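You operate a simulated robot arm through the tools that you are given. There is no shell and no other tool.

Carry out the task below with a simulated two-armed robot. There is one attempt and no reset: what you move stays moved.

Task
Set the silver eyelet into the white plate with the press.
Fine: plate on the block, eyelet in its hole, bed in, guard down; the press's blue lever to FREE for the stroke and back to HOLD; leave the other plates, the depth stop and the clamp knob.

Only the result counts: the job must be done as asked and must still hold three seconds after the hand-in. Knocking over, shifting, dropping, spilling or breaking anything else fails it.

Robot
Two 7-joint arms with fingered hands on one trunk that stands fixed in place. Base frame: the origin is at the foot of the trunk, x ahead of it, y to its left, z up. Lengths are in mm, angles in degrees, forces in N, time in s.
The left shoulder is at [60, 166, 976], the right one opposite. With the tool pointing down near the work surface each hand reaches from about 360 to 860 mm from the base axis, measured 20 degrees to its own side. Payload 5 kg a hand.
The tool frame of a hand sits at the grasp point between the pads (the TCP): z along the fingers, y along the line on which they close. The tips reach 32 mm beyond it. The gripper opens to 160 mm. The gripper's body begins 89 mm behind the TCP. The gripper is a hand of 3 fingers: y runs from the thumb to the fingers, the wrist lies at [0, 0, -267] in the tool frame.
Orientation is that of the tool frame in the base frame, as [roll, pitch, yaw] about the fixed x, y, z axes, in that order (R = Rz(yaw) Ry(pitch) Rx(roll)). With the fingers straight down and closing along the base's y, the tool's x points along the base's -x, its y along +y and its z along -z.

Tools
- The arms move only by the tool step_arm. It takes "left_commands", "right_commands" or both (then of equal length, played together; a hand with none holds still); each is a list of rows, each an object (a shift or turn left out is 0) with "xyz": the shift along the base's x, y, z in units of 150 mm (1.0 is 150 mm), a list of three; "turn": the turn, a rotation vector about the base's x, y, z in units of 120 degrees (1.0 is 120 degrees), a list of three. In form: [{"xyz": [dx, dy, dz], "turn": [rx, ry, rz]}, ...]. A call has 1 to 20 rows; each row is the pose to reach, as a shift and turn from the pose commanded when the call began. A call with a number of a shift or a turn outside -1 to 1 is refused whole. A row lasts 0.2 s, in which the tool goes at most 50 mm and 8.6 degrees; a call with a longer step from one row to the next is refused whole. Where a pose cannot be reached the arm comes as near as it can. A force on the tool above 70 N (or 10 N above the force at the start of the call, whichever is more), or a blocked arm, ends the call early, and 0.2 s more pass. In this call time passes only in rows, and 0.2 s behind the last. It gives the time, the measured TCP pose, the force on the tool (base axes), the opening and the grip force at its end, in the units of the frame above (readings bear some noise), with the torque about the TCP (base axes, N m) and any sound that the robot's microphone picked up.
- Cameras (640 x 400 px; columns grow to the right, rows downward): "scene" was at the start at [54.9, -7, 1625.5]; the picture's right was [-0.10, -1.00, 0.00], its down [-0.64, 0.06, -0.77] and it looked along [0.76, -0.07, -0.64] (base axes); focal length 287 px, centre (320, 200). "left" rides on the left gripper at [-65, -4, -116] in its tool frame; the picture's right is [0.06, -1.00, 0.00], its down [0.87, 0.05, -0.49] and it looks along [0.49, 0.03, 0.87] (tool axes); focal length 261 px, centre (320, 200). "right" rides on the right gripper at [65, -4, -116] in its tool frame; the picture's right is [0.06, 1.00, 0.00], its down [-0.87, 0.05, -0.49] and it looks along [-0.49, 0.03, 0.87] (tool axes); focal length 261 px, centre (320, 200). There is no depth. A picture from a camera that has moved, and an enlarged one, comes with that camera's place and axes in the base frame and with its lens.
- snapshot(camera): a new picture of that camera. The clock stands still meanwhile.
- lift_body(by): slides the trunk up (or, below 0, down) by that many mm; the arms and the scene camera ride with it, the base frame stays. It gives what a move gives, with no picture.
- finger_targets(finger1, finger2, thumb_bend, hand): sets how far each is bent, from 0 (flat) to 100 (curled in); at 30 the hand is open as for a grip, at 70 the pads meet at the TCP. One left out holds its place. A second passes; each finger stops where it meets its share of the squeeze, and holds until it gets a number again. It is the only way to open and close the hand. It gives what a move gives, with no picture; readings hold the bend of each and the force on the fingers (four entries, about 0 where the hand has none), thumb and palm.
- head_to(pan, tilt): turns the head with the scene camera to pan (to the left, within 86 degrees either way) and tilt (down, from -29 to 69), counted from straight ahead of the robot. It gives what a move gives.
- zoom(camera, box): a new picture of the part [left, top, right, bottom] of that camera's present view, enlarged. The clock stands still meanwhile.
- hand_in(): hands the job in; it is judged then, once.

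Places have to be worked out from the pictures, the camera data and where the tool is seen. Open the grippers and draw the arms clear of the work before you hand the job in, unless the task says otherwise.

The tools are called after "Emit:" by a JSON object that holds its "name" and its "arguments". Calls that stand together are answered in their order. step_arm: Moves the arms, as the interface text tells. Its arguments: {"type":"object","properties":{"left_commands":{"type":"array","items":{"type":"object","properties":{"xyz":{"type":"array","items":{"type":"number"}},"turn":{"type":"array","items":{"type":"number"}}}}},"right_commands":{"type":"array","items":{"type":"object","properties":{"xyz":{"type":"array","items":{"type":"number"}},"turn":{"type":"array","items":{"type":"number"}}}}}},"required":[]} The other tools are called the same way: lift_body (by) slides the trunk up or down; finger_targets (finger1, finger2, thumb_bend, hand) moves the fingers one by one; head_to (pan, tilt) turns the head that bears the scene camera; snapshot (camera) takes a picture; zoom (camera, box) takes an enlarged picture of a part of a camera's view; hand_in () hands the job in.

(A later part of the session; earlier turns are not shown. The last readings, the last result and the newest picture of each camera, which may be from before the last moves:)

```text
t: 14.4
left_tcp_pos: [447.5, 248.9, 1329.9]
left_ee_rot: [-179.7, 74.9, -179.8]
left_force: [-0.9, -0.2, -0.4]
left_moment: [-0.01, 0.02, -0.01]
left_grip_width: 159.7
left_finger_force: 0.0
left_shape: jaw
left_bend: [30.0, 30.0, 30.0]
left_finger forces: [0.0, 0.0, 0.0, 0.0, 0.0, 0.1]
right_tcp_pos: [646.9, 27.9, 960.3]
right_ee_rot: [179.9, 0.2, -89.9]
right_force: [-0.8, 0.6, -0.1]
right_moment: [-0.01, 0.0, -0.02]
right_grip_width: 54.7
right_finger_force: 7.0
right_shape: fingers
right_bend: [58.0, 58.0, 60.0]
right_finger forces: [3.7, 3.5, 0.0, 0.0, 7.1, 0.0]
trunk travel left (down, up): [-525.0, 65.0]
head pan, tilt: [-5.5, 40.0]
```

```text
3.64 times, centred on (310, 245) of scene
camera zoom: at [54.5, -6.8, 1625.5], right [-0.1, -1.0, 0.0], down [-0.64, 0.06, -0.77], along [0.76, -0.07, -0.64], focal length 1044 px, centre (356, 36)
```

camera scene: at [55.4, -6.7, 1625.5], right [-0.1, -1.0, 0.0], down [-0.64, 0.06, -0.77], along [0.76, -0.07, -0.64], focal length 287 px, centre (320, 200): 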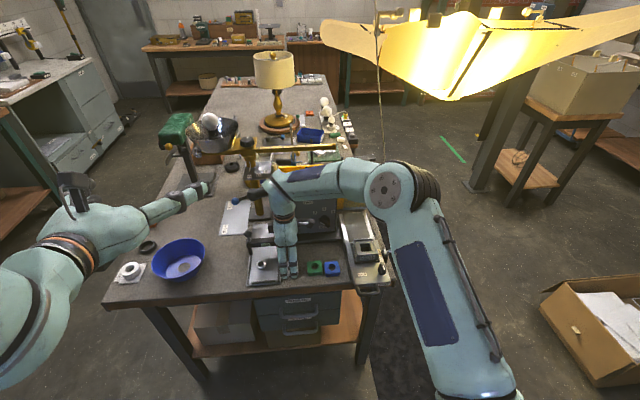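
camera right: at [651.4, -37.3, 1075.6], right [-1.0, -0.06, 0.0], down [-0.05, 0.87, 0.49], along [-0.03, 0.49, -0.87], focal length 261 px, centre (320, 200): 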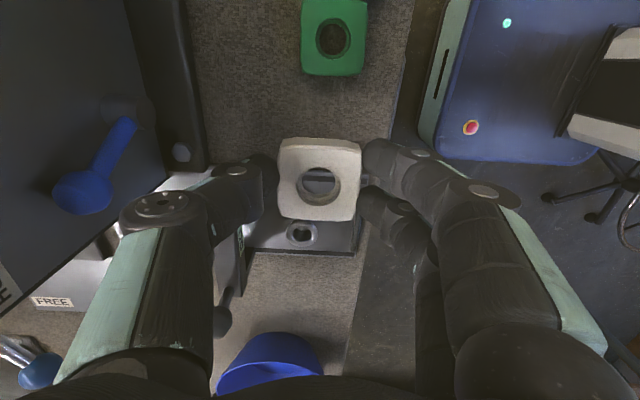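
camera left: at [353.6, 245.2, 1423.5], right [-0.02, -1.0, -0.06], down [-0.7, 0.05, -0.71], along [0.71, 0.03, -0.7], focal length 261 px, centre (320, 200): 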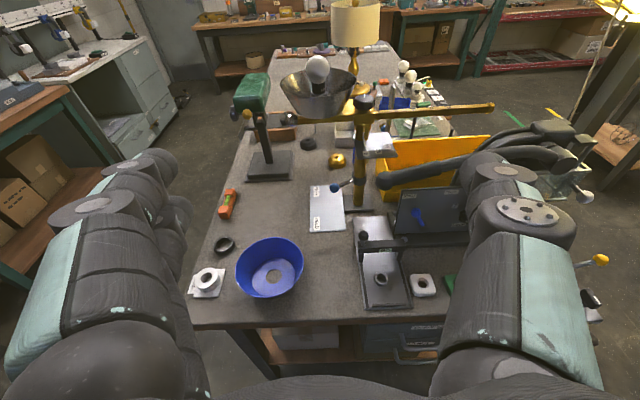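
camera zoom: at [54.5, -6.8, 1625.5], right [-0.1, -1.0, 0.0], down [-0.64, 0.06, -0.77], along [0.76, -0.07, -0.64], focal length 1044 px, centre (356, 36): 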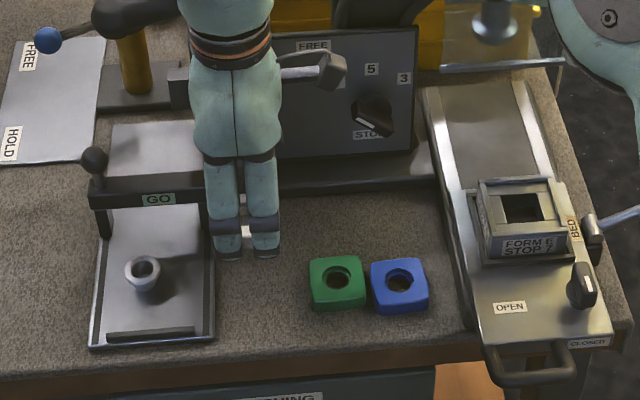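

Plate held securely. Now back away from the press and rotate the hand to yaw 180 while moving toward the block side.

Emit:
{"name": "step_arm", "arguments": {"right_commands": [{"xyz": [-0.25, 0, 0.1]}, {"xyz": [-0.5, -0.05, 0.2]}, {"xyz": [-0.6, -0.1, 0.3], "turn": [0, 0, -0.0625]}, {"xyz": [-0.6, -0.2, 0.3], "turn": [0, 0, -0.125]}, {"xyz": [-0.6, -0.3, 0.3], "turn": [0, 0, -0.1875]}, {"xyz": [-0.6, -0.4, 0.3], "turn": [0, 0, -0.25]}, {"xyz": [-0.6, -0.5, 0.3], "turn": [0, 0, -0.3125]}, {"xyz": [-0.6, -0.6, 0.3], "turn": [0, 0, -0.375]}, {"xyz": [-0.6, -0.7, 0.3], "turn": [0, 0, -0.4375]}, {"xyz": [-0.6, -0.8, 0.3], "turn": [0, 0, -0.5]}, {"xyz": [-0.6, -0.9, 0.3], "turn": [0, 0, -0.5625]}, {"xyz": [-0.6, -1.0, 0.3], "turn": [0, 0, -0.625]}, {"xyz": [-0.6, -1.0, 0.3], "turn": [0, 0, -0.6875]}, {"xyz": [-0.6, -1.0, 0.3], "turn": [0, 0, -0.75]}]}}

Emit:
{"name": "step_arm", "arguments": {"right_commands": [{"xyz": [0, -0.25, 0]}, {"xyz": [0.1, -0.5, 0]}, {"xyz": [0.2, -0.65, 0]}]}}

Emit:
{"name": "snapshot", "arguments": {"camera": "right"}}

Emit:
{"name": "snapshot", "arguments": {"camera": "scene"}}

```text
t: 17.4
left_tcp_pos: [447.5, 247.8, 1330.8]
left_ee_rot: [-179.8, 74.8, -179.8]
left_force: [0.1, -0.8, -0.2]
left_moment: [-0.01, 0.04, 0.0]
left_grip_width: 159.9
left_finger_force: 0.1
left_shape: jaw
left_bend: [30.0, 30.0, 30.0]
left_finger forces: [0.0, 0.0, 0.0, 0.0, 0.0, 0.0]
right_tcp_pos: [557.4, -122.3, 1005.2]
right_ee_rot: [179.9, 0.0, 179.8]
right_force: [0.4, -0.1, -0.9]
right_moment: [0.0, 0.01, -0.04]
right_grip_width: 54.7
right_finger_force: 6.6
right_shape: fingers
right_bend: [58.0, 58.0, 60.0]
right_finger forces: [3.5, 3.5, 0.0, 0.0, 7.1, 0.1]
trunk travel left (down, up): [-525.0, 65.0]
head pan, tilt: [-5.5, 40.0]
```

```text
t: 18.2
left_tcp_pos: [448.2, 248.3, 1330.1]
left_ee_rot: [-179.9, 74.9, -179.9]
left_force: [1.0, -0.6, 0.7]
left_moment: [0.0, 0.0, 0.0]
left_grip_width: 160.1
left_finger_force: 0.0
left_shape: jaw
left_bend: [30.0, 30.0, 30.0]
left_finger forces: [0.1, 0.0, 0.0, 0.1, 0.0, 0.0]
right_tcp_pos: [586.7, -220.9, 1005.7]
right_ee_rot: [-179.9, 0.1, -179.9]
right_force: [0.3, -0.4, -0.8]
right_moment: [0.0, 0.0, 0.06]
right_grip_width: 54.9
right_finger_force: 6.8
right_shape: fingers
right_bend: [58.0, 58.0, 60.0]
right_finger forces: [3.4, 3.5, 0.0, 0.0, 7.0, 0.1]
trunk travel left (down, up): [-525.0, 65.0]
head pan, tilt: [-5.5, 40.0]
```

```text
taken
camera right: at [522.0, -225.3, 1121.0], right [-0.06, 1.0, 0.0], down [0.87, 0.06, 0.49], along [0.49, 0.03, -0.87], focal length 261 px, centre (320, 200)
```

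right: 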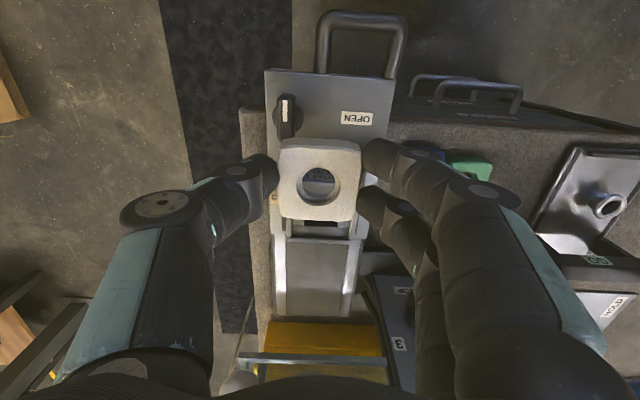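

```text
taken
camera scene: at [55.2, -7.6, 1625.5], right [-0.1, -1.0, 0.0], down [-0.64, 0.06, -0.77], along [0.76, -0.07, -0.64], focal length 287 px, centre (320, 200)
```

scene: 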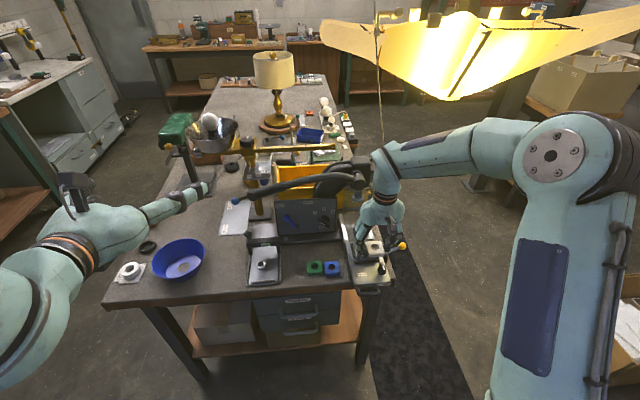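

Plate is held above and short of the block. Zoom in on plate vs. block from both cameras to line up.

Emit:
{"name": "zoom", "arguments": {"camera": "right", "box": [250, 120, 390, 260]}}

Emit:
{"name": "zoom", "arguments": {"camera": "scene", "box": [335, 215, 415, 265]}}

```text
2.86 times, centred on (320, 190) of right
camera zoom: at [522.0, -225.3, 1121.0], right [-0.06, 1.0, 0.0], down [0.87, 0.06, 0.49], along [0.49, 0.03, -0.87], focal length 745 px, centre (320, 229)
```

zoom: 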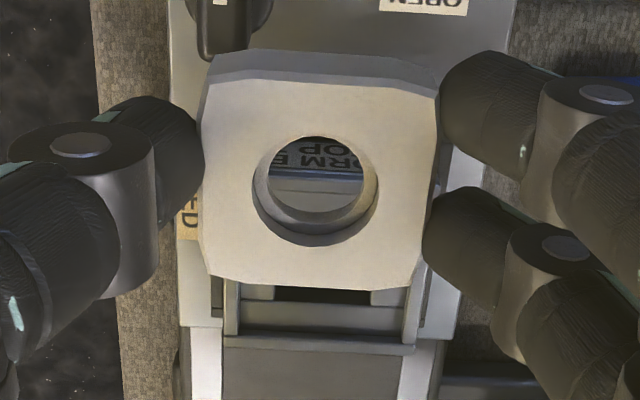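

```text
8.00 times, centred on (375, 240) of scene
camera zoom: at [55.2, -7.6, 1625.5], right [-0.1, -1.0, 0.0], down [-0.64, 0.06, -0.77], along [0.76, -0.07, -0.64], focal length 2297 px, centre (-120, -120)
```

zoom: 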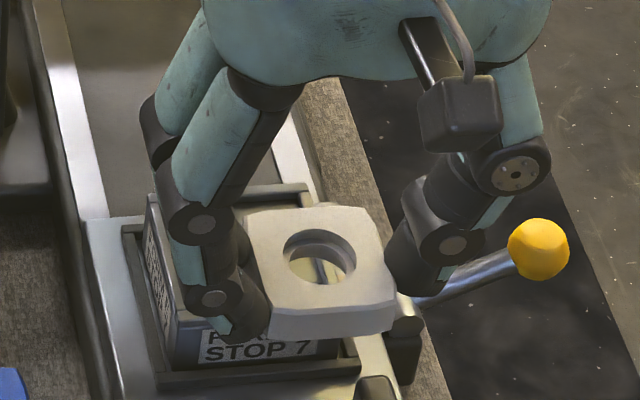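

Plate hangs level, yaw within ~1° of the bed. Move above the block (plate centre ≈ TCP + 6 mm in x) and lower to ~25 mm above it for alignment.

Emit:
{"name": "step_arm", "arguments": {"right_commands": [{"xyz": [0.2, 0.03, 0]}, {"xyz": [0.4, 0.03, 0]}, {"xyz": [0.5, 0.033, -0.1]}, {"xyz": [0.5, 0.033, -0.3]}]}}

Emit:
{"name": "zoom", "arguments": {"camera": "right", "box": [240, 100, 400, 260]}}

Emit:
{"name": "zoom", "arguments": {"camera": "scene", "box": [335, 215, 415, 265]}}

```text
t: 19.2
left_tcp_pos: [447.8, 247.8, 1330.7]
left_ee_rot: [-179.8, 74.9, -179.8]
left_force: [0.3, 0.2, 0.1]
left_moment: [-0.01, 0.04, 0.0]
left_grip_width: 159.8
left_finger_force: 0.0
left_shape: jaw
left_bend: [30.0, 30.0, 30.0]
left_finger forces: [0.0, 0.0, 0.0, 0.1, 0.0, 0.0]
right_tcp_pos: [663.4, -215.1, 959.9]
right_ee_rot: [-180.0, 0.0, -179.9]
right_force: [-1.4, -0.5, -0.2]
right_moment: [-0.02, 0.07, 0.0]
right_grip_width: 54.7
right_finger_force: 7.0
right_shape: fingers
right_bend: [58.0, 58.0, 60.0]
right_finger forces: [3.5, 3.5, 0.1, 0.0, 6.9, 0.0]
trunk travel left (down, up): [-525.0, 65.0]
head pan, tilt: [-5.5, 40.0]
```

```text
2.50 times, centred on (320, 180) of right
camera zoom: at [597.5, -218.4, 1075.4], right [-0.06, 1.0, 0.0], down [0.87, 0.06, 0.49], along [0.49, 0.03, -0.87], focal length 652 px, centre (320, 250)
```

zoom: 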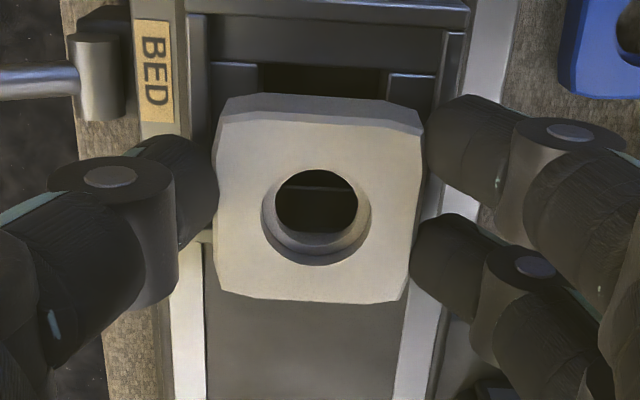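

```text
8.00 times, centred on (375, 240) of scene
camera zoom: at [55.3, -7.0, 1625.5], right [-0.1, -1.0, 0.0], down [-0.64, 0.06, -0.77], along [0.76, -0.07, -0.64], focal length 2297 px, centre (-120, -120)
```

zoom: 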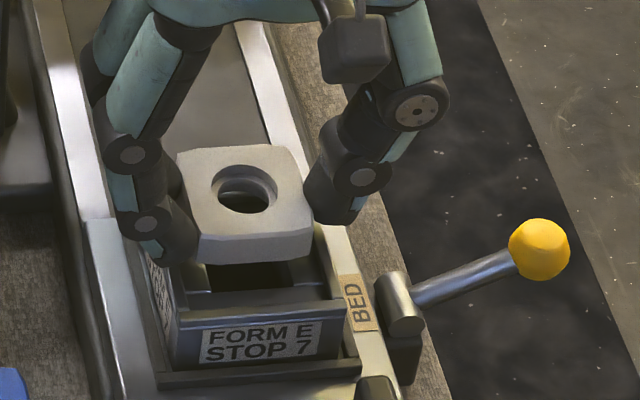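

Alignment looks close in both views. Lower 22 mm more and recheck margins around the plate.

Emit:
{"name": "step_arm", "arguments": {"right_commands": [{"xyz": [0, 0, -0.08]}, {"xyz": [0, 0, -0.147]}]}}

Emit:
{"name": "zoom", "arguments": {"camera": "right", "box": [240, 100, 400, 260]}}

Emit:
{"name": "zoom", "arguments": {"camera": "scene", "box": [345, 225, 395, 260]}}

```text
t: 19.8
left_tcp_pos: [442.7, 249.6, 1333.9]
left_ee_rot: [-179.5, 75.2, -179.5]
left_force: [1.1, -0.4, 0.9]
left_moment: [-0.01, 0.01, 0.04]
left_grip_width: 159.9
left_finger_force: 0.0
left_shape: jaw
left_bend: [30.0, 30.0, 30.0]
left_finger forces: [0.1, 0.0, 0.0, 0.0, 0.0, 0.1]
right_tcp_pos: [664.4, -212.1, 948.6]
right_ee_rot: [179.9, 1.1, 179.9]
right_force: [-5.9, 0.7, 70.0]
right_moment: [0.42, 0.3, -0.03]
right_grip_width: 54.8
right_finger_force: 39.8
right_shape: fingers
right_bend: [64.0, 63.0, 61.0]
right_finger forces: [30.0, 19.3, 0.0, 0.1, 30.8, 0.0]
trunk travel left (down, up): [-525.0, 65.0]
head pan, tilt: [-5.5, 40.0]
```

```text
2.50 times, centred on (320, 180) of right
camera zoom: at [596.2, -216.1, 1063.9], right [-0.06, 1.0, 0.0], down [0.86, 0.05, 0.51], along [0.51, 0.03, -0.86], focal length 652 px, centre (320, 250)
```

zoom: 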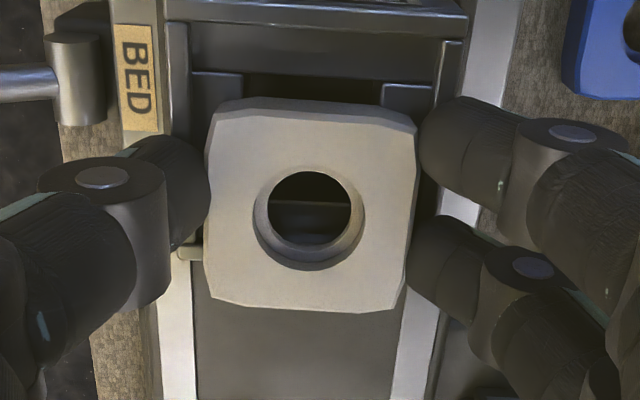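

```text
11.43 times, centred on (370, 242) of scene
camera zoom: at [48.9, -5.0, 1627.2], right [-0.1, -1.0, 0.0], down [-0.64, 0.06, -0.77], along [0.77, -0.07, -0.64], focal length 3282 px, centre (-251, -286)
```

zoom: 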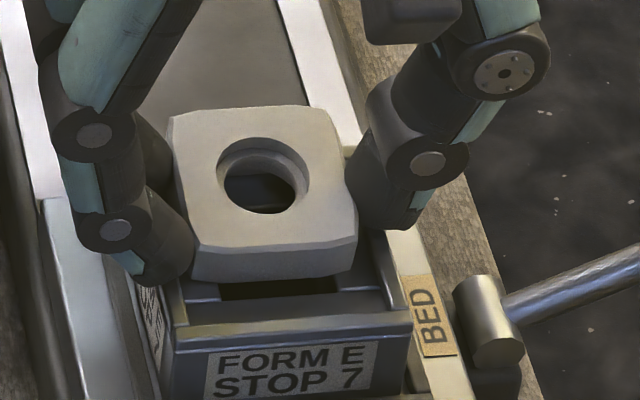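

Fingertips landed on the block's side rims (70 N stop). The wrist view shows the plate ~15 mm too far back (block x≈624–693, plate 646–701). I raise, then shift −15 mm in x.

Emit:
{"name": "step_arm", "arguments": {"right_commands": [{"xyz": [0, 0, 0.06]}, {"xyz": [0, 0, 0.1]}, {"xyz": [-0.1, 0, 0.1]}]}}

Emit:
{"name": "zoom", "arguments": {"camera": "right", "box": [240, 100, 400, 260]}}

Emit:
{"name": "zoom", "arguments": {"camera": "scene", "box": [345, 225, 395, 260]}}

```text
t: 20.6
left_tcp_pos: [447.1, 247.7, 1330.9]
left_ee_rot: [-179.7, 75.0, -179.8]
left_force: [0.1, 0.8, -0.2]
left_moment: [0.03, -0.02, -0.01]
left_grip_width: 159.8
left_finger_force: 0.1
left_shape: jaw
left_bend: [30.0, 30.0, 30.0]
left_finger forces: [0.0, 0.0, 0.0, 0.1, 0.0, 0.0]
right_tcp_pos: [645.8, -215.1, 949.8]
right_ee_rot: [-179.9, -0.2, 180.0]
right_force: [0.6, 1.8, 8.0]
right_moment: [0.26, -0.02, 0.08]
right_grip_width: 54.8
right_finger_force: 10.5
right_shape: fingers
right_bend: [59.0, 59.0, 60.0]
right_finger forces: [6.4, 8.4, 0.0, 0.1, 7.0, 0.0]
trunk travel left (down, up): [-525.0, 65.0]
head pan, tilt: [-5.5, 40.0]
```

```text
2.50 times, centred on (320, 180) of right
camera zoom: at [581.2, -219.3, 1067.0], right [-0.06, 1.0, 0.0], down [0.87, 0.06, 0.49], along [0.49, 0.03, -0.87], focal length 652 px, centre (320, 250)
```

zoom: 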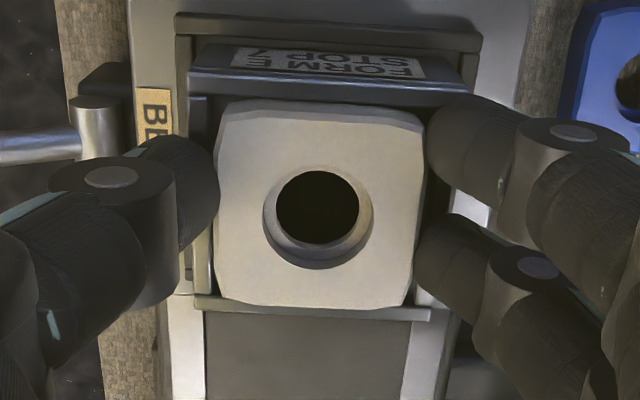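

```text
11.43 times, centred on (370, 242) of scene
camera zoom: at [54.6, -6.7, 1625.0], right [-0.1, -1.0, 0.0], down [-0.64, 0.06, -0.77], along [0.76, -0.07, -0.64], focal length 3282 px, centre (-251, -286)
```

zoom: 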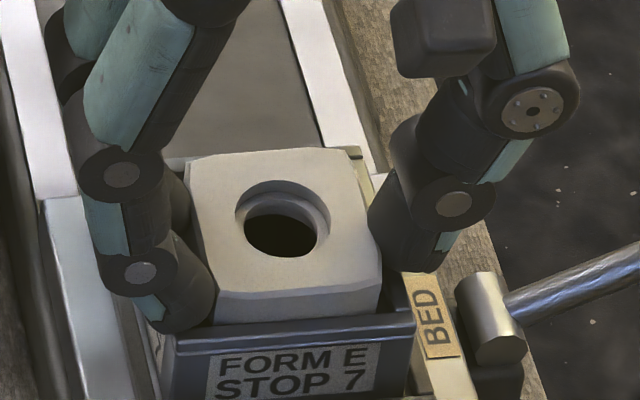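

Contact now is light; geometry says plate should go +6 mm x, +0.7 mm y to be centred (block 625–696, plate 628–680). Adjust and raise slightly.

Emit:
{"name": "step_arm", "arguments": {"right_commands": [{"xyz": [0, 0, 0.03]}, {"xyz": [0.04, 0.005, 0.03]}]}}

Emit:
{"name": "zoom", "arguments": {"camera": "right", "box": [240, 100, 400, 260]}}

Emit:
{"name": "zoom", "arguments": {"camera": "scene", "box": [345, 225, 395, 260]}}

```text
t: 21.2
left_tcp_pos: [449.0, 248.1, 1331.0]
left_ee_rot: [-179.7, 74.9, -179.7]
left_force: [0.8, -0.5, -0.1]
left_moment: [-0.01, -0.02, -0.02]
left_grip_width: 160.0
left_finger_force: 0.1
left_shape: jaw
left_bend: [30.0, 30.0, 30.0]
left_finger forces: [0.0, 0.0, 0.1, 0.0, 0.0, 0.0]
right_tcp_pos: [653.8, -214.7, 956.6]
right_ee_rot: [-180.0, 0.0, -180.0]
right_force: [-0.4, 0.1, -0.2]
right_moment: [-0.02, 0.01, -0.01]
right_grip_width: 54.7
right_finger_force: 7.1
right_shape: fingers
right_bend: [59.0, 59.0, 60.0]
right_finger forces: [3.6, 3.4, 0.1, 0.0, 7.1, 0.0]
trunk travel left (down, up): [-525.0, 65.0]
head pan, tilt: [-5.5, 40.0]
```

```text
2.50 times, centred on (320, 180) of right
camera zoom: at [588.5, -218.0, 1073.0], right [-0.06, 1.0, 0.0], down [0.87, 0.05, 0.49], along [0.49, 0.03, -0.87], focal length 652 px, centre (320, 250)
```

zoom: 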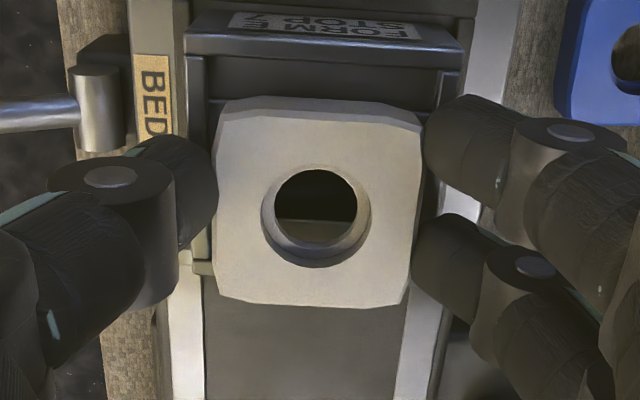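

```text
11.43 times, centred on (370, 242) of scene
camera zoom: at [55.3, -6.8, 1625.4], right [-0.1, -1.0, 0.0], down [-0.64, 0.06, -0.77], along [0.76, -0.07, -0.64], focal length 3282 px, centre (-251, -286)
```

zoom: 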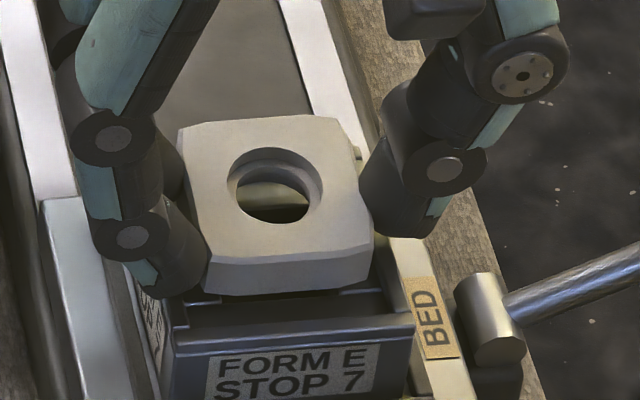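

Free of contact at TCP z 956.6. Fine-tune −2.5 mm x, +0.5 mm y, lower 4 mm, then open the fingers to let the plate settle into the nest.

Emit:
{"name": "step_arm", "arguments": {"right_commands": [{"xyz": [-0.0167, 0.0035, -0.01]}, {"xyz": [-0.0167, 0.0035, -0.03]}]}}

Emit:
{"name": "finger_targets", "arguments": {"hand": "right", "finger1": 54, "finger2": 54, "thumb_bend": 55}}

Emit:
{"name": "zoom", "arguments": {"camera": "right", "box": [240, 100, 400, 260]}}

Emit:
{"name": "zoom", "arguments": {"camera": "scene", "box": [345, 225, 395, 260]}}

```text
t: 21.8
left_tcp_pos: [449.1, 248.6, 1330.8]
left_ee_rot: [-179.7, 74.9, -179.8]
left_force: [0.6, -0.1, 0.6]
left_moment: [0.0, -0.01, 0.01]
left_grip_width: 160.0
left_finger_force: 0.0
left_shape: jaw
left_bend: [30.0, 30.0, 30.0]
left_finger forces: [0.0, 0.0, 0.0, 0.0, 0.0, 0.0]
right_tcp_pos: [651.6, -211.9, 953.2]
right_ee_rot: [-180.0, 0.0, 180.0]
right_force: [0.0, 0.4, -0.6]
right_moment: [0.02, -0.02, 0.02]
right_grip_width: 54.6
right_finger_force: 7.5
right_shape: fingers
right_bend: [59.0, 59.0, 60.0]
right_finger forces: [3.6, 3.5, 0.0, 0.0, 7.1, 0.1]
trunk travel left (down, up): [-525.0, 65.0]
head pan, tilt: [-5.5, 40.0]
```

```text
t: 22.8
left_tcp_pos: [447.7, 249.0, 1330.5]
left_ee_rot: [-179.6, 74.9, -179.9]
left_force: [1.3, 0.1, 0.1]
left_moment: [-0.02, 0.02, 0.01]
left_grip_width: 159.6
left_finger_force: 0.0
left_shape: jaw
left_bend: [30.0, 30.0, 30.0]
left_finger forces: [0.1, 0.0, 0.1, 0.0, 0.0, 0.0]
right_tcp_pos: [652.2, -212.9, 953.5]
right_ee_rot: [-180.0, 0.0, -179.8]
right_force: [0.3, 0.1, -0.4]
right_moment: [0.01, -0.01, 0.02]
right_grip_width: 68.5
right_finger_force: 0.1
right_shape: fingers
right_bend: [54.0, 54.0, 55.0]
right_finger forces: [0.1, 0.1, 0.0, 0.0, 0.0, 0.1]
trunk travel left (down, up): [-525.0, 65.0]
head pan, tilt: [-5.5, 40.0]
```

```text
2.50 times, centred on (320, 180) of right
camera zoom: at [586.1, -217.4, 1069.2], right [-0.06, 1.0, 0.0], down [0.87, 0.05, 0.49], along [0.49, 0.03, -0.87], focal length 652 px, centre (320, 250)
```

zoom: 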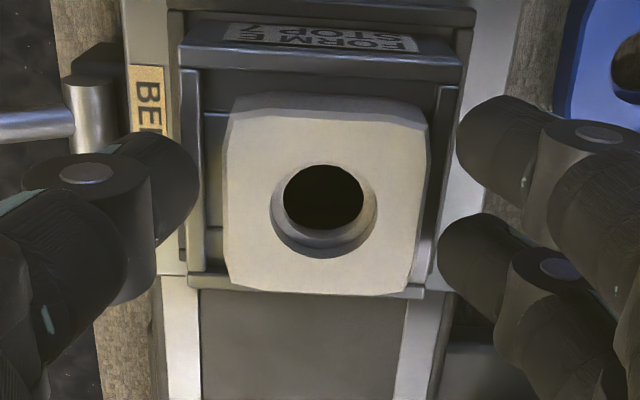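

```text
11.43 times, centred on (370, 242) of scene
camera zoom: at [54.9, -6.9, 1625.5], right [-0.1, -1.0, 0.0], down [-0.64, 0.06, -0.77], along [0.76, -0.07, -0.64], focal length 3282 px, centre (-251, -286)
```

zoom: 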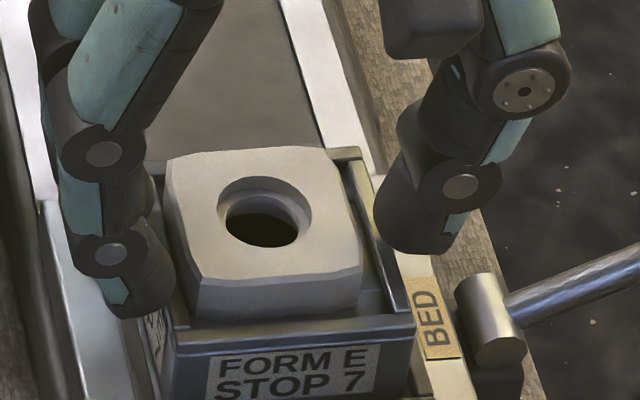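

Plate has dropped; it seems a few mm to the left (+y) inside the nest. I open further, rise, and look properly.

Emit:
{"name": "finger_targets", "arguments": {"hand": "right", "finger1": 48, "finger2": 48, "thumb_bend": 48}}

Emit:
{"name": "step_arm", "arguments": {"right_commands": [{"xyz": [0, 0, 0.2]}, {"xyz": [-0.1, 0, 0.45]}, {"xyz": [-0.25, 0, 0.6]}]}}

Emit:
{"name": "zoom", "arguments": {"camera": "right", "box": [260, 110, 380, 230]}}

Emit:
{"name": "zoom", "arguments": {"camera": "scene", "box": [345, 225, 395, 260]}}

```text
t: 23.8
left_tcp_pos: [447.8, 249.1, 1330.3]
left_ee_rot: [-179.7, 74.9, -179.8]
left_force: [-0.6, -0.2, 0.1]
left_moment: [0.05, 0.0, 0.02]
left_grip_width: 159.7
left_finger_force: 0.0
left_shape: jaw
left_bend: [30.0, 30.0, 30.0]
left_finger forces: [0.1, 0.0, 0.0, 0.0, 0.1, 0.0]
right_tcp_pos: [651.1, -215.0, 953.3]
right_ee_rot: [-180.0, -0.1, -180.0]
right_force: [0.0, -0.2, -0.3]
right_moment: [0.0, -0.01, 0.01]
right_grip_width: 94.7
right_finger_force: 0.0
right_shape: fingers
right_bend: [48.0, 48.0, 48.0]
right_finger forces: [0.1, 0.0, 0.0, 0.0, 0.0, 0.0]
trunk travel left (down, up): [-525.0, 65.0]
head pan, tilt: [-5.5, 40.0]
```

```text
t: 24.6
left_tcp_pos: [447.7, 248.2, 1330.8]
left_ee_rot: [-179.7, 75.1, -179.8]
left_force: [-0.7, 0.0, 0.6]
left_moment: [-0.01, 0.03, -0.06]
left_grip_width: 160.0
left_finger_force: 0.0
left_shape: jaw
left_bend: [30.0, 30.0, 30.0]
left_finger forces: [0.1, 0.0, 0.1, 0.0, 0.1, 0.0]
right_tcp_pos: [612.5, -212.5, 1044.1]
right_ee_rot: [180.0, 0.1, -180.0]
right_force: [0.9, 0.2, 0.2]
right_moment: [0.0, 0.02, 0.02]
right_grip_width: 94.9
right_finger_force: 0.1
right_shape: fingers
right_bend: [48.0, 48.0, 48.0]
right_finger forces: [0.0, 0.1, 0.1, 0.1, 0.0, 0.1]
trunk travel left (down, up): [-525.0, 65.0]
head pan, tilt: [-5.5, 40.0]
```

```text
3.33 times, centred on (320, 170) of right
camera zoom: at [547.0, -217.5, 1159.9], right [-0.06, 1.0, 0.0], down [0.87, 0.05, 0.49], along [0.49, 0.03, -0.87], focal length 869 px, centre (320, 300)
```

zoom: 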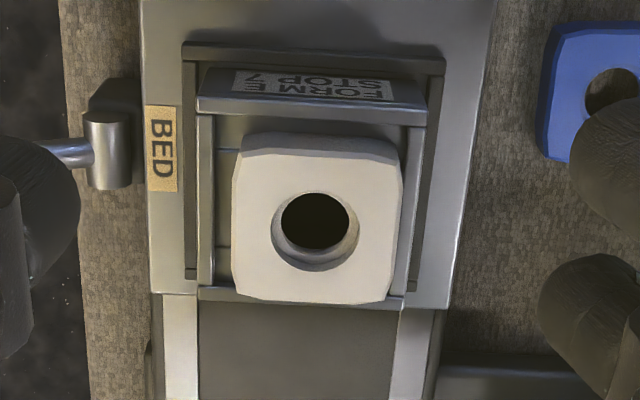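

```text
11.43 times, centred on (370, 242) of scene
camera zoom: at [54.0, -6.9, 1625.5], right [-0.1, -1.0, 0.0], down [-0.64, 0.06, -0.77], along [0.76, -0.07, -0.64], focal length 3282 px, centre (-251, -286)
```

zoom: 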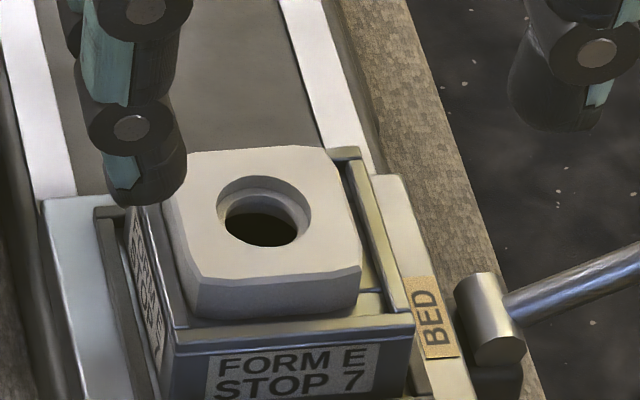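

The plate sits in the nest but looks ~3 mm toward +y. To judge accurately I'll tilt the hand so its camera looks straight down on the block from above.

Emit:
{"name": "step_arm", "arguments": {"right_commands": [{"xyz": [-0.1, 0, 0.25]}, {"xyz": [-0.1, 0, 0.5]}, {"xyz": [-0.1, 0, 0.8]}, {"xyz": [-0.05, 0, 0.95], "turn": [0, 0.06, 0]}, {"xyz": [0.05, 0, 0.95], "turn": [0, 0.12, 0]}, {"xyz": [0.2, 0, 0.95], "turn": [0, 0.18, 0]}, {"xyz": [0.3, 0, 0.95], "turn": [0, 0.245, 0]}]}}

Emit:
{"name": "snapshot", "arguments": {"camera": "right"}}

```text
t: 26.2
left_tcp_pos: [445.6, 249.7, 1331.7]
left_ee_rot: [-179.5, 75.0, -179.6]
left_force: [-0.1, -0.2, 0.4]
left_moment: [0.0, 0.01, 0.03]
left_grip_width: 160.0
left_finger_force: 0.0
left_shape: jaw
left_bend: [30.0, 30.0, 30.0]
left_finger forces: [0.0, 0.0, 0.0, 0.0, 0.1, 0.0]
right_tcp_pos: [620.8, -215.9, 1169.3]
right_ee_rot: [180.0, -27.6, -179.9]
right_force: [0.0, -0.1, 0.6]
right_moment: [0.04, -0.06, 0.0]
right_grip_width: 95.5
right_finger_force: 0.0
right_shape: fingers
right_bend: [48.0, 48.0, 48.0]
right_finger forces: [0.0, 0.0, 0.1, 0.0, 0.0, 0.0]
right hand out of reach, approached as far as the arm can: row 7
trunk travel left (down, up): [-525.0, 65.0]
head pan, tilt: [-5.5, 40.0]
```

```text
taken
camera right: at [616.5, -219.5, 1302.2], right [-0.06, 1.0, 0.03], down [1.0, 0.06, 0.03], along [0.03, 0.03, -1.0], focal length 261 px, centre (320, 200)
```

right: 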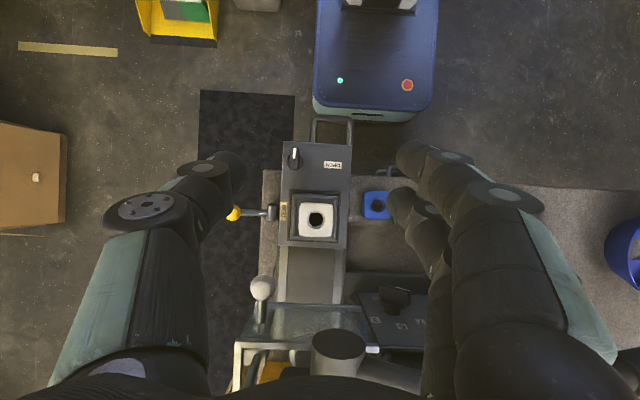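

Excellent overhead view. Enlarge the block.

Emit:
{"name": "zoom", "arguments": {"camera": "right", "box": [285, 185, 349, 249]}}

Emit:
{"name": "zoom", "arguments": {"camera": "right", "box": [220, 110, 420, 390]}}

```text
6.25 times, centred on (317, 217) of right
camera zoom: at [616.5, -219.5, 1302.2], right [-0.06, 1.0, 0.03], down [1.0, 0.06, 0.03], along [0.03, 0.03, -1.0], focal length 1629 px, centre (339, 94)
```

zoom: 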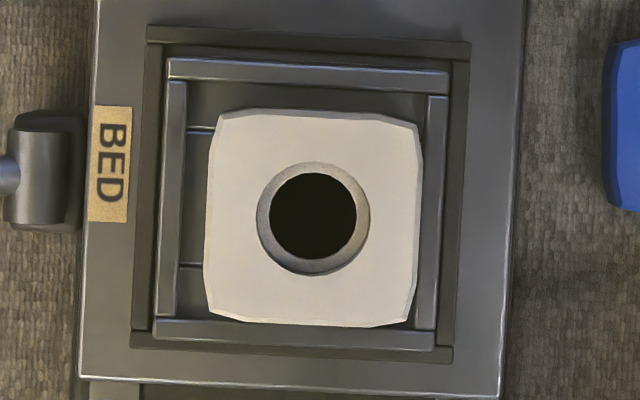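

```text
1.43 times, centred on (320, 250) of right
camera zoom: at [616.5, -219.5, 1302.2], right [-0.06, 1.0, 0.03], down [1.0, 0.06, 0.03], along [0.03, 0.03, -1.0], focal length 372 px, centre (320, 129)
```

zoom: 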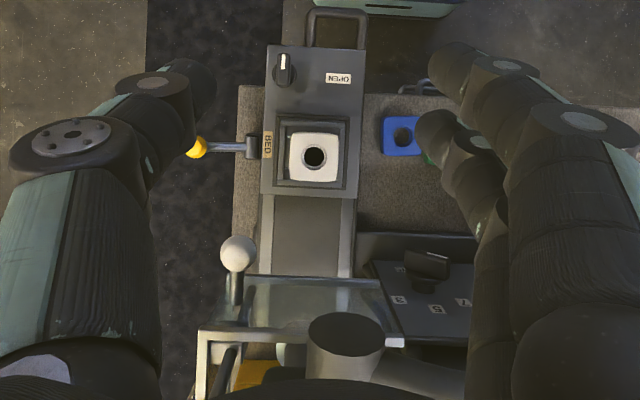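

Overhead: plate centre is +2.6 mm x, +3.1 mm y off the block centre (nest slack ±3.5 mm). I'll bring the hand back upright, re-grip, and nudge it to centre.

Emit:
{"name": "step_arm", "arguments": {"right_commands": [{"xyz": [-0.1, 0, 0], "turn": [0, -0.065, 0]}, {"xyz": [-0.25, 0, 0], "turn": [0, -0.125, 0]}, {"xyz": [-0.35, 0, 0], "turn": [0, -0.185, 0]}, {"xyz": [-0.4, 0, 0], "turn": [0, -0.245, 0]}, {"xyz": [-0.4, 0, -0.3]}]}}

```text
refused: row 5 steps farther than a row can; nothing moved
```

The last row lost its turn; I resend it with the turn kept.

Emit:
{"name": "step_arm", "arguments": {"right_commands": [{"xyz": [-0.1, 0, 0], "turn": [0, -0.065, 0]}, {"xyz": [-0.25, 0, 0], "turn": [0, -0.125, 0]}, {"xyz": [-0.35, 0, 0], "turn": [0, -0.185, 0]}, {"xyz": [-0.4, 0, 0], "turn": [0, -0.245, 0]}, {"xyz": [-0.4, 0, -0.3], "turn": [0, -0.245, 0]}]}}

```text
t: 27.4
left_tcp_pos: [450.2, 249.2, 1330.7]
left_ee_rot: [-179.7, 75.0, -179.8]
left_force: [0.8, -1.2, 0.3]
left_moment: [0.03, -0.04, 0.0]
left_grip_width: 159.7
left_finger_force: 0.1
left_shape: jaw
left_bend: [30.0, 30.0, 30.0]
left_finger forces: [0.0, 0.0, 0.0, 0.0, 0.0, 0.0]
right_tcp_pos: [562.5, -217.1, 1122.6]
right_ee_rot: [179.9, 0.0, -180.0]
right_force: [0.7, 0.6, -0.3]
right_moment: [0.0, 0.0, 0.01]
right_grip_width: 95.5
right_finger_force: 0.1
right_shape: fingers
right_bend: [48.0, 48.0, 48.0]
right_finger forces: [0.0, 0.1, 0.0, 0.1, 0.0, 0.0]
trunk travel left (down, up): [-525.0, 65.0]
head pan, tilt: [-5.5, 40.0]
```

Upright again. Move over the plate at z≈975 for a look before re-gripping.

Emit:
{"name": "step_arm", "arguments": {"right_commands": [{"xyz": [0.15, 0.027, -0.25]}, {"xyz": [0.3, 0.027, -0.5]}, {"xyz": [0.45, 0.027, -0.75]}, {"xyz": [0.613, 0.027, -0.95]}]}}

Emit:
{"name": "zoom", "arguments": {"camera": "right", "box": [240, 100, 400, 260]}}

```text
t: 28.4
left_tcp_pos: [448.5, 248.1, 1330.7]
left_ee_rot: [-179.9, 74.9, -179.9]
left_force: [0.4, -0.3, -0.2]
left_moment: [0.06, 0.0, 0.01]
left_grip_width: 160.0
left_finger_force: 0.0
left_shape: jaw
left_bend: [30.0, 30.0, 30.0]
left_finger forces: [0.1, 0.0, 0.0, 0.1, 0.0, 0.0]
right_tcp_pos: [653.4, -213.2, 979.9]
right_ee_rot: [179.9, 0.1, 180.0]
right_force: [0.7, 0.3, -0.6]
right_moment: [0.01, 0.01, 0.0]
right_grip_width: 95.5
right_finger_force: 0.1
right_shape: fingers
right_bend: [48.0, 48.0, 48.0]
right_finger forces: [0.0, 0.0, 0.0, 0.0, 0.0, 0.0]
trunk travel left (down, up): [-525.0, 65.0]
head pan, tilt: [-5.5, 40.0]
```

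```text
2.50 times, centred on (320, 180) of right
camera zoom: at [588.8, -217.5, 1096.1], right [-0.06, 1.0, 0.0], down [0.87, 0.05, 0.49], along [0.49, 0.03, -0.87], focal length 652 px, centre (320, 250)
```

zoom: 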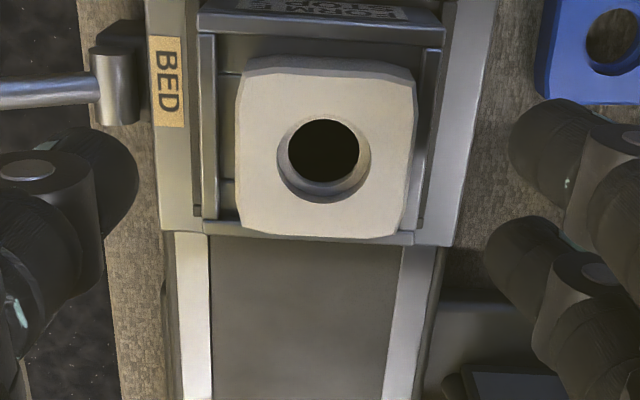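

Fingers straddle plate well. Lower to rim-level height and close on the plate.

Emit:
{"name": "step_arm", "arguments": {"right_commands": [{"xyz": [0, 0, -0.1]}, {"xyz": [0, 0, -0.18]}]}}

Emit:
{"name": "finger_targets", "arguments": {"hand": "right", "finger1": 62, "finger2": 62, "thumb_bend": 62}}

Emit:
{"name": "zoom", "arguments": {"camera": "right", "box": [240, 100, 400, 260]}}

```text
t: 29.0
left_tcp_pos: [448.6, 247.2, 1330.8]
left_ee_rot: [-179.8, 74.9, -179.8]
left_force: [-0.1, 0.1, -0.1]
left_moment: [0.05, 0.0, 0.0]
left_grip_width: 159.6
left_finger_force: 0.0
left_shape: jaw
left_bend: [30.0, 30.0, 30.0]
left_finger forces: [0.1, 0.1, 0.0, 0.0, 0.1, 0.1]
right_tcp_pos: [653.4, -211.9, 953.8]
right_ee_rot: [-179.9, 0.1, -180.0]
right_force: [-0.2, -0.8, 0.6]
right_moment: [0.01, -0.04, 0.01]
right_grip_width: 95.5
right_finger_force: 0.1
right_shape: fingers
right_bend: [48.0, 48.0, 48.0]
right_finger forces: [0.1, 0.1, 0.1, 0.1, 0.0, 0.0]
trunk travel left (down, up): [-525.0, 65.0]
head pan, tilt: [-5.5, 40.0]
```

```text
t: 30.0
left_tcp_pos: [447.9, 249.4, 1331.2]
left_ee_rot: [-179.7, 74.9, -179.8]
left_force: [0.6, -0.9, 0.5]
left_moment: [0.02, 0.02, -0.01]
left_grip_width: 160.1
left_finger_force: 0.1
left_shape: jaw
left_bend: [30.0, 30.0, 30.0]
left_finger forces: [0.0, 0.1, 0.1, 0.0, 0.0, 0.0]
right_tcp_pos: [654.0, -214.9, 953.2]
right_ee_rot: [-180.0, -0.1, -179.9]
right_force: [-0.5, 0.1, 0.4]
right_moment: [0.0, -0.03, -0.02]
right_grip_width: 54.6
right_finger_force: 6.8
right_shape: fingers
right_bend: [59.0, 58.0, 60.0]
right_finger forces: [3.2, 3.4, 0.1, 0.0, 6.6, 0.0]
trunk travel left (down, up): [-525.0, 65.0]
head pan, tilt: [-5.5, 40.0]
```

```text
2.50 times, centred on (320, 180) of right
camera zoom: at [588.3, -217.9, 1069.3], right [-0.06, 1.0, 0.0], down [0.87, 0.05, 0.49], along [0.49, 0.03, -0.87], focal length 652 px, centre (320, 250)
```

zoom: 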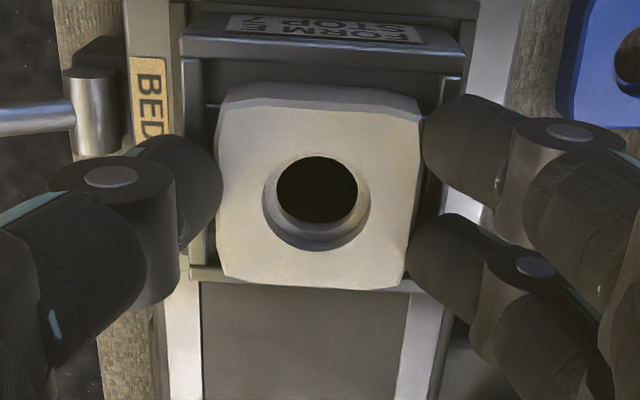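

Gripping pulled it to ~+1 mm in y; x remains ≈ +2.7 mm. Slide it −2.7 mm x, −1 mm y, then release thumb first (fingers hold still), then fingers.

Emit:
{"name": "step_arm", "arguments": {"right_commands": [{"xyz": [-0.018, -0.007, 0]}]}}

Emit:
{"name": "finger_targets", "arguments": {"hand": "right", "thumb_bend": 54}}

Emit:
{"name": "finger_targets", "arguments": {"hand": "right", "finger1": 50, "finger2": 50, "thumb_bend": 48}}

Emit:
{"name": "zoom", "arguments": {"camera": "right", "box": [240, 100, 400, 260]}}

Emit:
{"name": "zoom", "arguments": {"camera": "scene", "box": [345, 225, 395, 260]}}

```text
t: 30.4
left_tcp_pos: [447.8, 249.3, 1330.2]
left_ee_rot: [-179.8, 74.9, -179.8]
left_force: [0.1, -0.5, -0.4]
left_moment: [-0.01, 0.02, 0.07]
left_grip_width: 159.9
left_finger_force: 0.0
left_shape: jaw
left_bend: [30.0, 30.0, 30.0]
left_finger forces: [0.0, 0.0, 0.1, 0.0, 0.1, 0.0]
right_tcp_pos: [650.5, -213.5, 952.7]
right_ee_rot: [180.0, 0.0, -179.9]
right_force: [-0.2, 0.0, 0.6]
right_moment: [0.01, 0.0, -0.01]
right_grip_width: 54.7
right_finger_force: 6.8
right_shape: fingers
right_bend: [59.0, 59.0, 60.0]
right_finger forces: [3.3, 3.4, 0.1, 0.0, 6.6, 0.0]
trunk travel left (down, up): [-525.0, 65.0]
head pan, tilt: [-5.5, 40.0]
```

```text
t: 31.4
left_tcp_pos: [448.1, 248.7, 1330.8]
left_ee_rot: [-179.7, 74.9, -179.6]
left_force: [0.4, -0.1, -0.7]
left_moment: [-0.03, -0.01, -0.02]
left_grip_width: 160.0
left_finger_force: 0.0
left_shape: jaw
left_bend: [30.0, 30.0, 30.0]
left_finger forces: [0.0, 0.1, 0.0, 0.0, 0.1, 0.0]
right_tcp_pos: [651.3, -214.5, 954.0]
right_ee_rot: [179.9, 0.0, -179.8]
right_force: [1.1, 5.7, 1.4]
right_moment: [0.14, -0.01, 0.02]
right_grip_width: 58.3
right_finger_force: 2.1
right_shape: fingers
right_bend: [60.0, 60.0, 54.0]
right_finger forces: [2.3, 2.3, 0.0, 0.0, 0.1, 0.0]
trunk travel left (down, up): [-525.0, 65.0]
head pan, tilt: [-5.5, 40.0]
```

```text
t: 32.4
left_tcp_pos: [447.0, 247.6, 1330.8]
left_ee_rot: [-179.6, 74.8, -179.8]
left_force: [0.8, 0.2, 0.7]
left_moment: [0.01, -0.02, -0.03]
left_grip_width: 160.1
left_finger_force: 0.2
left_shape: jaw
left_bend: [30.0, 30.0, 30.0]
left_finger forces: [0.0, 0.1, 0.0, 0.0, 0.1, 0.0]
right_tcp_pos: [650.5, -215.7, 953.6]
right_ee_rot: [-180.0, -0.1, -180.0]
right_force: [-0.8, 0.0, -0.5]
right_moment: [0.0, -0.01, -0.03]
right_grip_width: 90.9
right_finger_force: 0.2
right_shape: fingers
right_bend: [50.0, 50.0, 48.0]
right_finger forces: [0.0, 0.1, 0.1, 0.1, 0.0, 0.0]
trunk travel left (down, up): [-525.0, 65.0]
head pan, tilt: [-5.5, 40.0]
```

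```text
2.50 times, centred on (320, 180) of right
camera zoom: at [585.5, -219.0, 1069.4], right [-0.06, 1.0, 0.0], down [0.87, 0.05, 0.49], along [0.49, 0.03, -0.87], focal length 652 px, centre (320, 250)
```

zoom: 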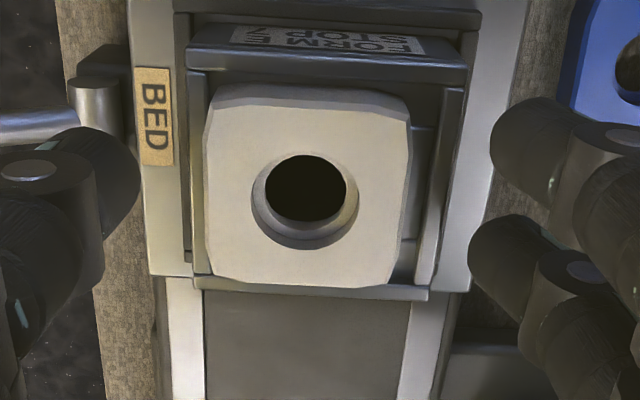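

```text
11.43 times, centred on (370, 242) of scene
camera zoom: at [54.9, -6.9, 1625.5], right [-0.1, -1.0, 0.0], down [-0.64, 0.06, -0.77], along [0.76, -0.07, -0.64], focal length 3282 px, centre (-251, -286)
```

zoom: 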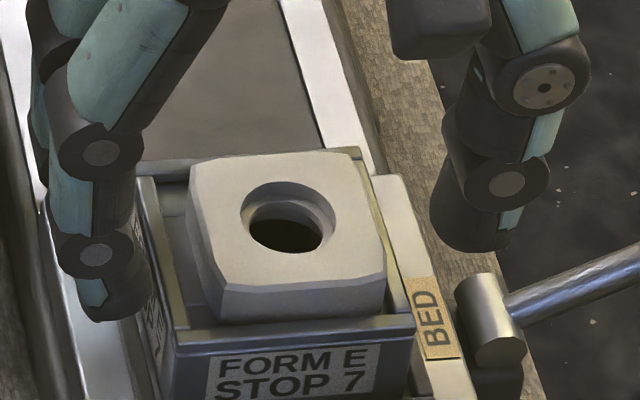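

The fingers kept pressing to their target and slid it to the −y side. Now I'll close both sides to just-touching bends (no squeeze), which centres it without pushing on release.

Emit:
{"name": "finger_targets", "arguments": {"hand": "right", "finger1": 58.3, "finger2": 58.3, "thumb_bend": 59.3}}

Emit:
{"name": "zoom", "arguments": {"camera": "right", "box": [240, 100, 400, 260]}}

```text
t: 33.4
left_tcp_pos: [448.4, 248.3, 1331.5]
left_ee_rot: [-179.7, 74.9, -179.8]
left_force: [-0.1, 0.1, -0.2]
left_moment: [0.0, -0.02, 0.0]
left_grip_width: 159.8
left_finger_force: 0.0
left_shape: jaw
left_bend: [30.0, 30.0, 30.0]
left_finger forces: [0.0, 0.0, 0.0, 0.0, 0.0, 0.1]
right_tcp_pos: [651.6, -214.7, 953.2]
right_ee_rot: [-180.0, 0.0, 179.9]
right_force: [0.4, -0.1, -0.6]
right_moment: [0.0, 0.01, -0.02]
right_grip_width: 56.9
right_finger_force: 1.6
right_shape: fingers
right_bend: [57.0, 58.0, 58.0]
right_finger forces: [0.8, 0.7, 0.0, 0.0, 1.5, 0.0]
trunk travel left (down, up): [-525.0, 65.0]
head pan, tilt: [-5.5, 40.0]
```

```text
2.50 times, centred on (320, 180) of right
camera zoom: at [585.5, -218.9, 1069.4], right [-0.06, 1.0, 0.0], down [0.87, 0.05, 0.49], along [0.49, 0.03, -0.87], focal length 652 px, centre (320, 250)
```

zoom: 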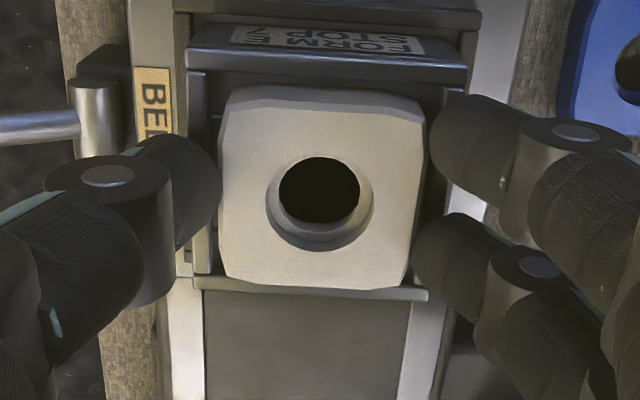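

Centred to about +1 mm now, with light 1.5 N touch. Nudge −1 mm y, then ease open in small symmetric steps.

Emit:
{"name": "step_arm", "arguments": {"right_commands": [{"xyz": [-0.004, -0.007, 0]}]}}

Emit:
{"name": "finger_targets", "arguments": {"hand": "right", "finger1": 57.3, "finger2": 57.3, "thumb_bend": 58}}

Emit:
{"name": "finger_targets", "arguments": {"hand": "right", "finger1": 48, "finger2": 48, "thumb_bend": 48}}

Emit:
{"name": "zoom", "arguments": {"camera": "right", "box": [240, 100, 400, 260]}}

Emit:
{"name": "zoom", "arguments": {"camera": "scene", "box": [345, 225, 395, 260]}}

```text
t: 33.8
left_tcp_pos: [447.6, 248.2, 1331.0]
left_ee_rot: [-179.7, 74.9, -179.8]
left_force: [0.8, -0.3, 0.3]
left_moment: [-0.01, 0.02, -0.01]
left_grip_width: 159.7
left_finger_force: 0.0
left_shape: jaw
left_bend: [30.0, 30.0, 30.0]
left_finger forces: [0.0, 0.0, 0.1, 0.0, 0.0, 0.0]
right_tcp_pos: [650.0, -215.5, 953.9]
right_ee_rot: [179.9, 0.0, -179.9]
right_force: [1.0, 0.2, 0.8]
right_moment: [0.02, -0.01, 0.01]
right_grip_width: 56.6
right_finger_force: 1.6
right_shape: fingers
right_bend: [57.0, 57.0, 58.0]
right_finger forces: [0.7, 0.7, 0.0, 0.0, 1.5, 0.0]
trunk travel left (down, up): [-525.0, 65.0]
head pan, tilt: [-5.5, 40.0]
```

```text
t: 34.8
left_tcp_pos: [447.5, 248.6, 1330.3]
left_ee_rot: [-179.7, 74.8, -179.8]
left_force: [0.6, 0.2, 0.0]
left_moment: [0.01, 0.02, 0.02]
left_grip_width: 159.6
left_finger_force: 0.1
left_shape: jaw
left_bend: [30.0, 30.0, 30.0]
left_finger forces: [0.0, 0.0, 0.0, 0.1, 0.0, 0.0]
right_tcp_pos: [651.6, -216.4, 954.2]
right_ee_rot: [179.9, 0.0, 180.0]
right_force: [0.9, 0.1, 0.4]
right_moment: [-0.01, 0.02, 0.0]
right_grip_width: 58.7
right_finger_force: 0.1
right_shape: fingers
right_bend: [57.0, 57.0, 57.0]
right_finger forces: [0.1, 0.0, 0.0, 0.0, 0.1, 0.1]
trunk travel left (down, up): [-525.0, 65.0]
head pan, tilt: [-5.5, 40.0]
```

```text
t: 35.8
left_tcp_pos: [448.1, 247.4, 1329.9]
left_ee_rot: [-179.7, 74.9, -179.8]
left_force: [-0.5, 0.0, -0.1]
left_moment: [-0.03, 0.01, 0.01]
left_grip_width: 159.8
left_finger_force: 0.0
left_shape: jaw
left_bend: [30.0, 30.0, 30.0]
left_finger forces: [0.1, 0.0, 0.1, 0.0, 0.1, 0.0]
right_tcp_pos: [650.8, -217.1, 953.0]
right_ee_rot: [-179.9, 0.0, 180.0]
right_force: [-0.3, -0.2, -0.5]
right_moment: [-0.02, -0.03, -0.01]
right_grip_width: 94.5
right_finger_force: 0.1
right_shape: fingers
right_bend: [48.0, 48.0, 48.0]
right_finger forces: [0.0, 0.0, 0.1, 0.0, 0.0, 0.0]
trunk travel left (down, up): [-525.0, 65.0]
head pan, tilt: [-5.5, 40.0]
```

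```text
2.50 times, centred on (320, 180) of right
camera zoom: at [584.8, -220.1, 1069.5], right [-0.06, 1.0, 0.0], down [0.87, 0.05, 0.49], along [0.49, 0.03, -0.87], focal length 652 px, centre (320, 250)
```

zoom: 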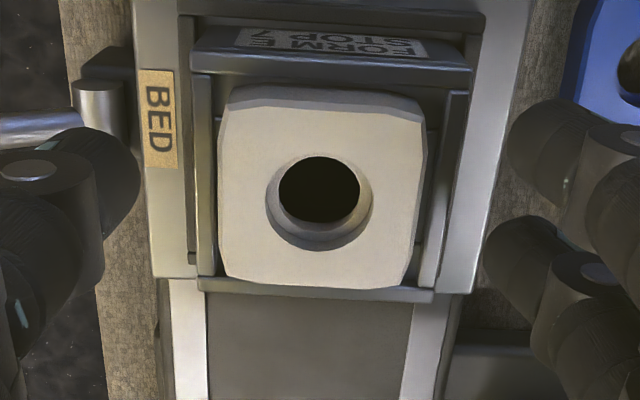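

```text
11.43 times, centred on (370, 242) of scene
camera zoom: at [54.9, -6.9, 1625.5], right [-0.1, -1.0, 0.0], down [-0.64, 0.06, -0.77], along [0.76, -0.07, -0.64], focal length 3282 px, centre (-251, -286)
```

zoom: 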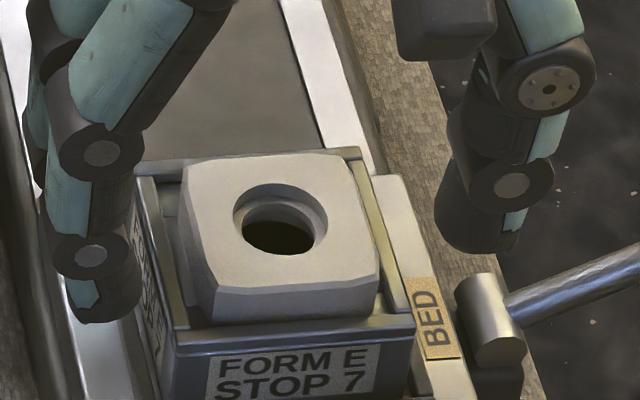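

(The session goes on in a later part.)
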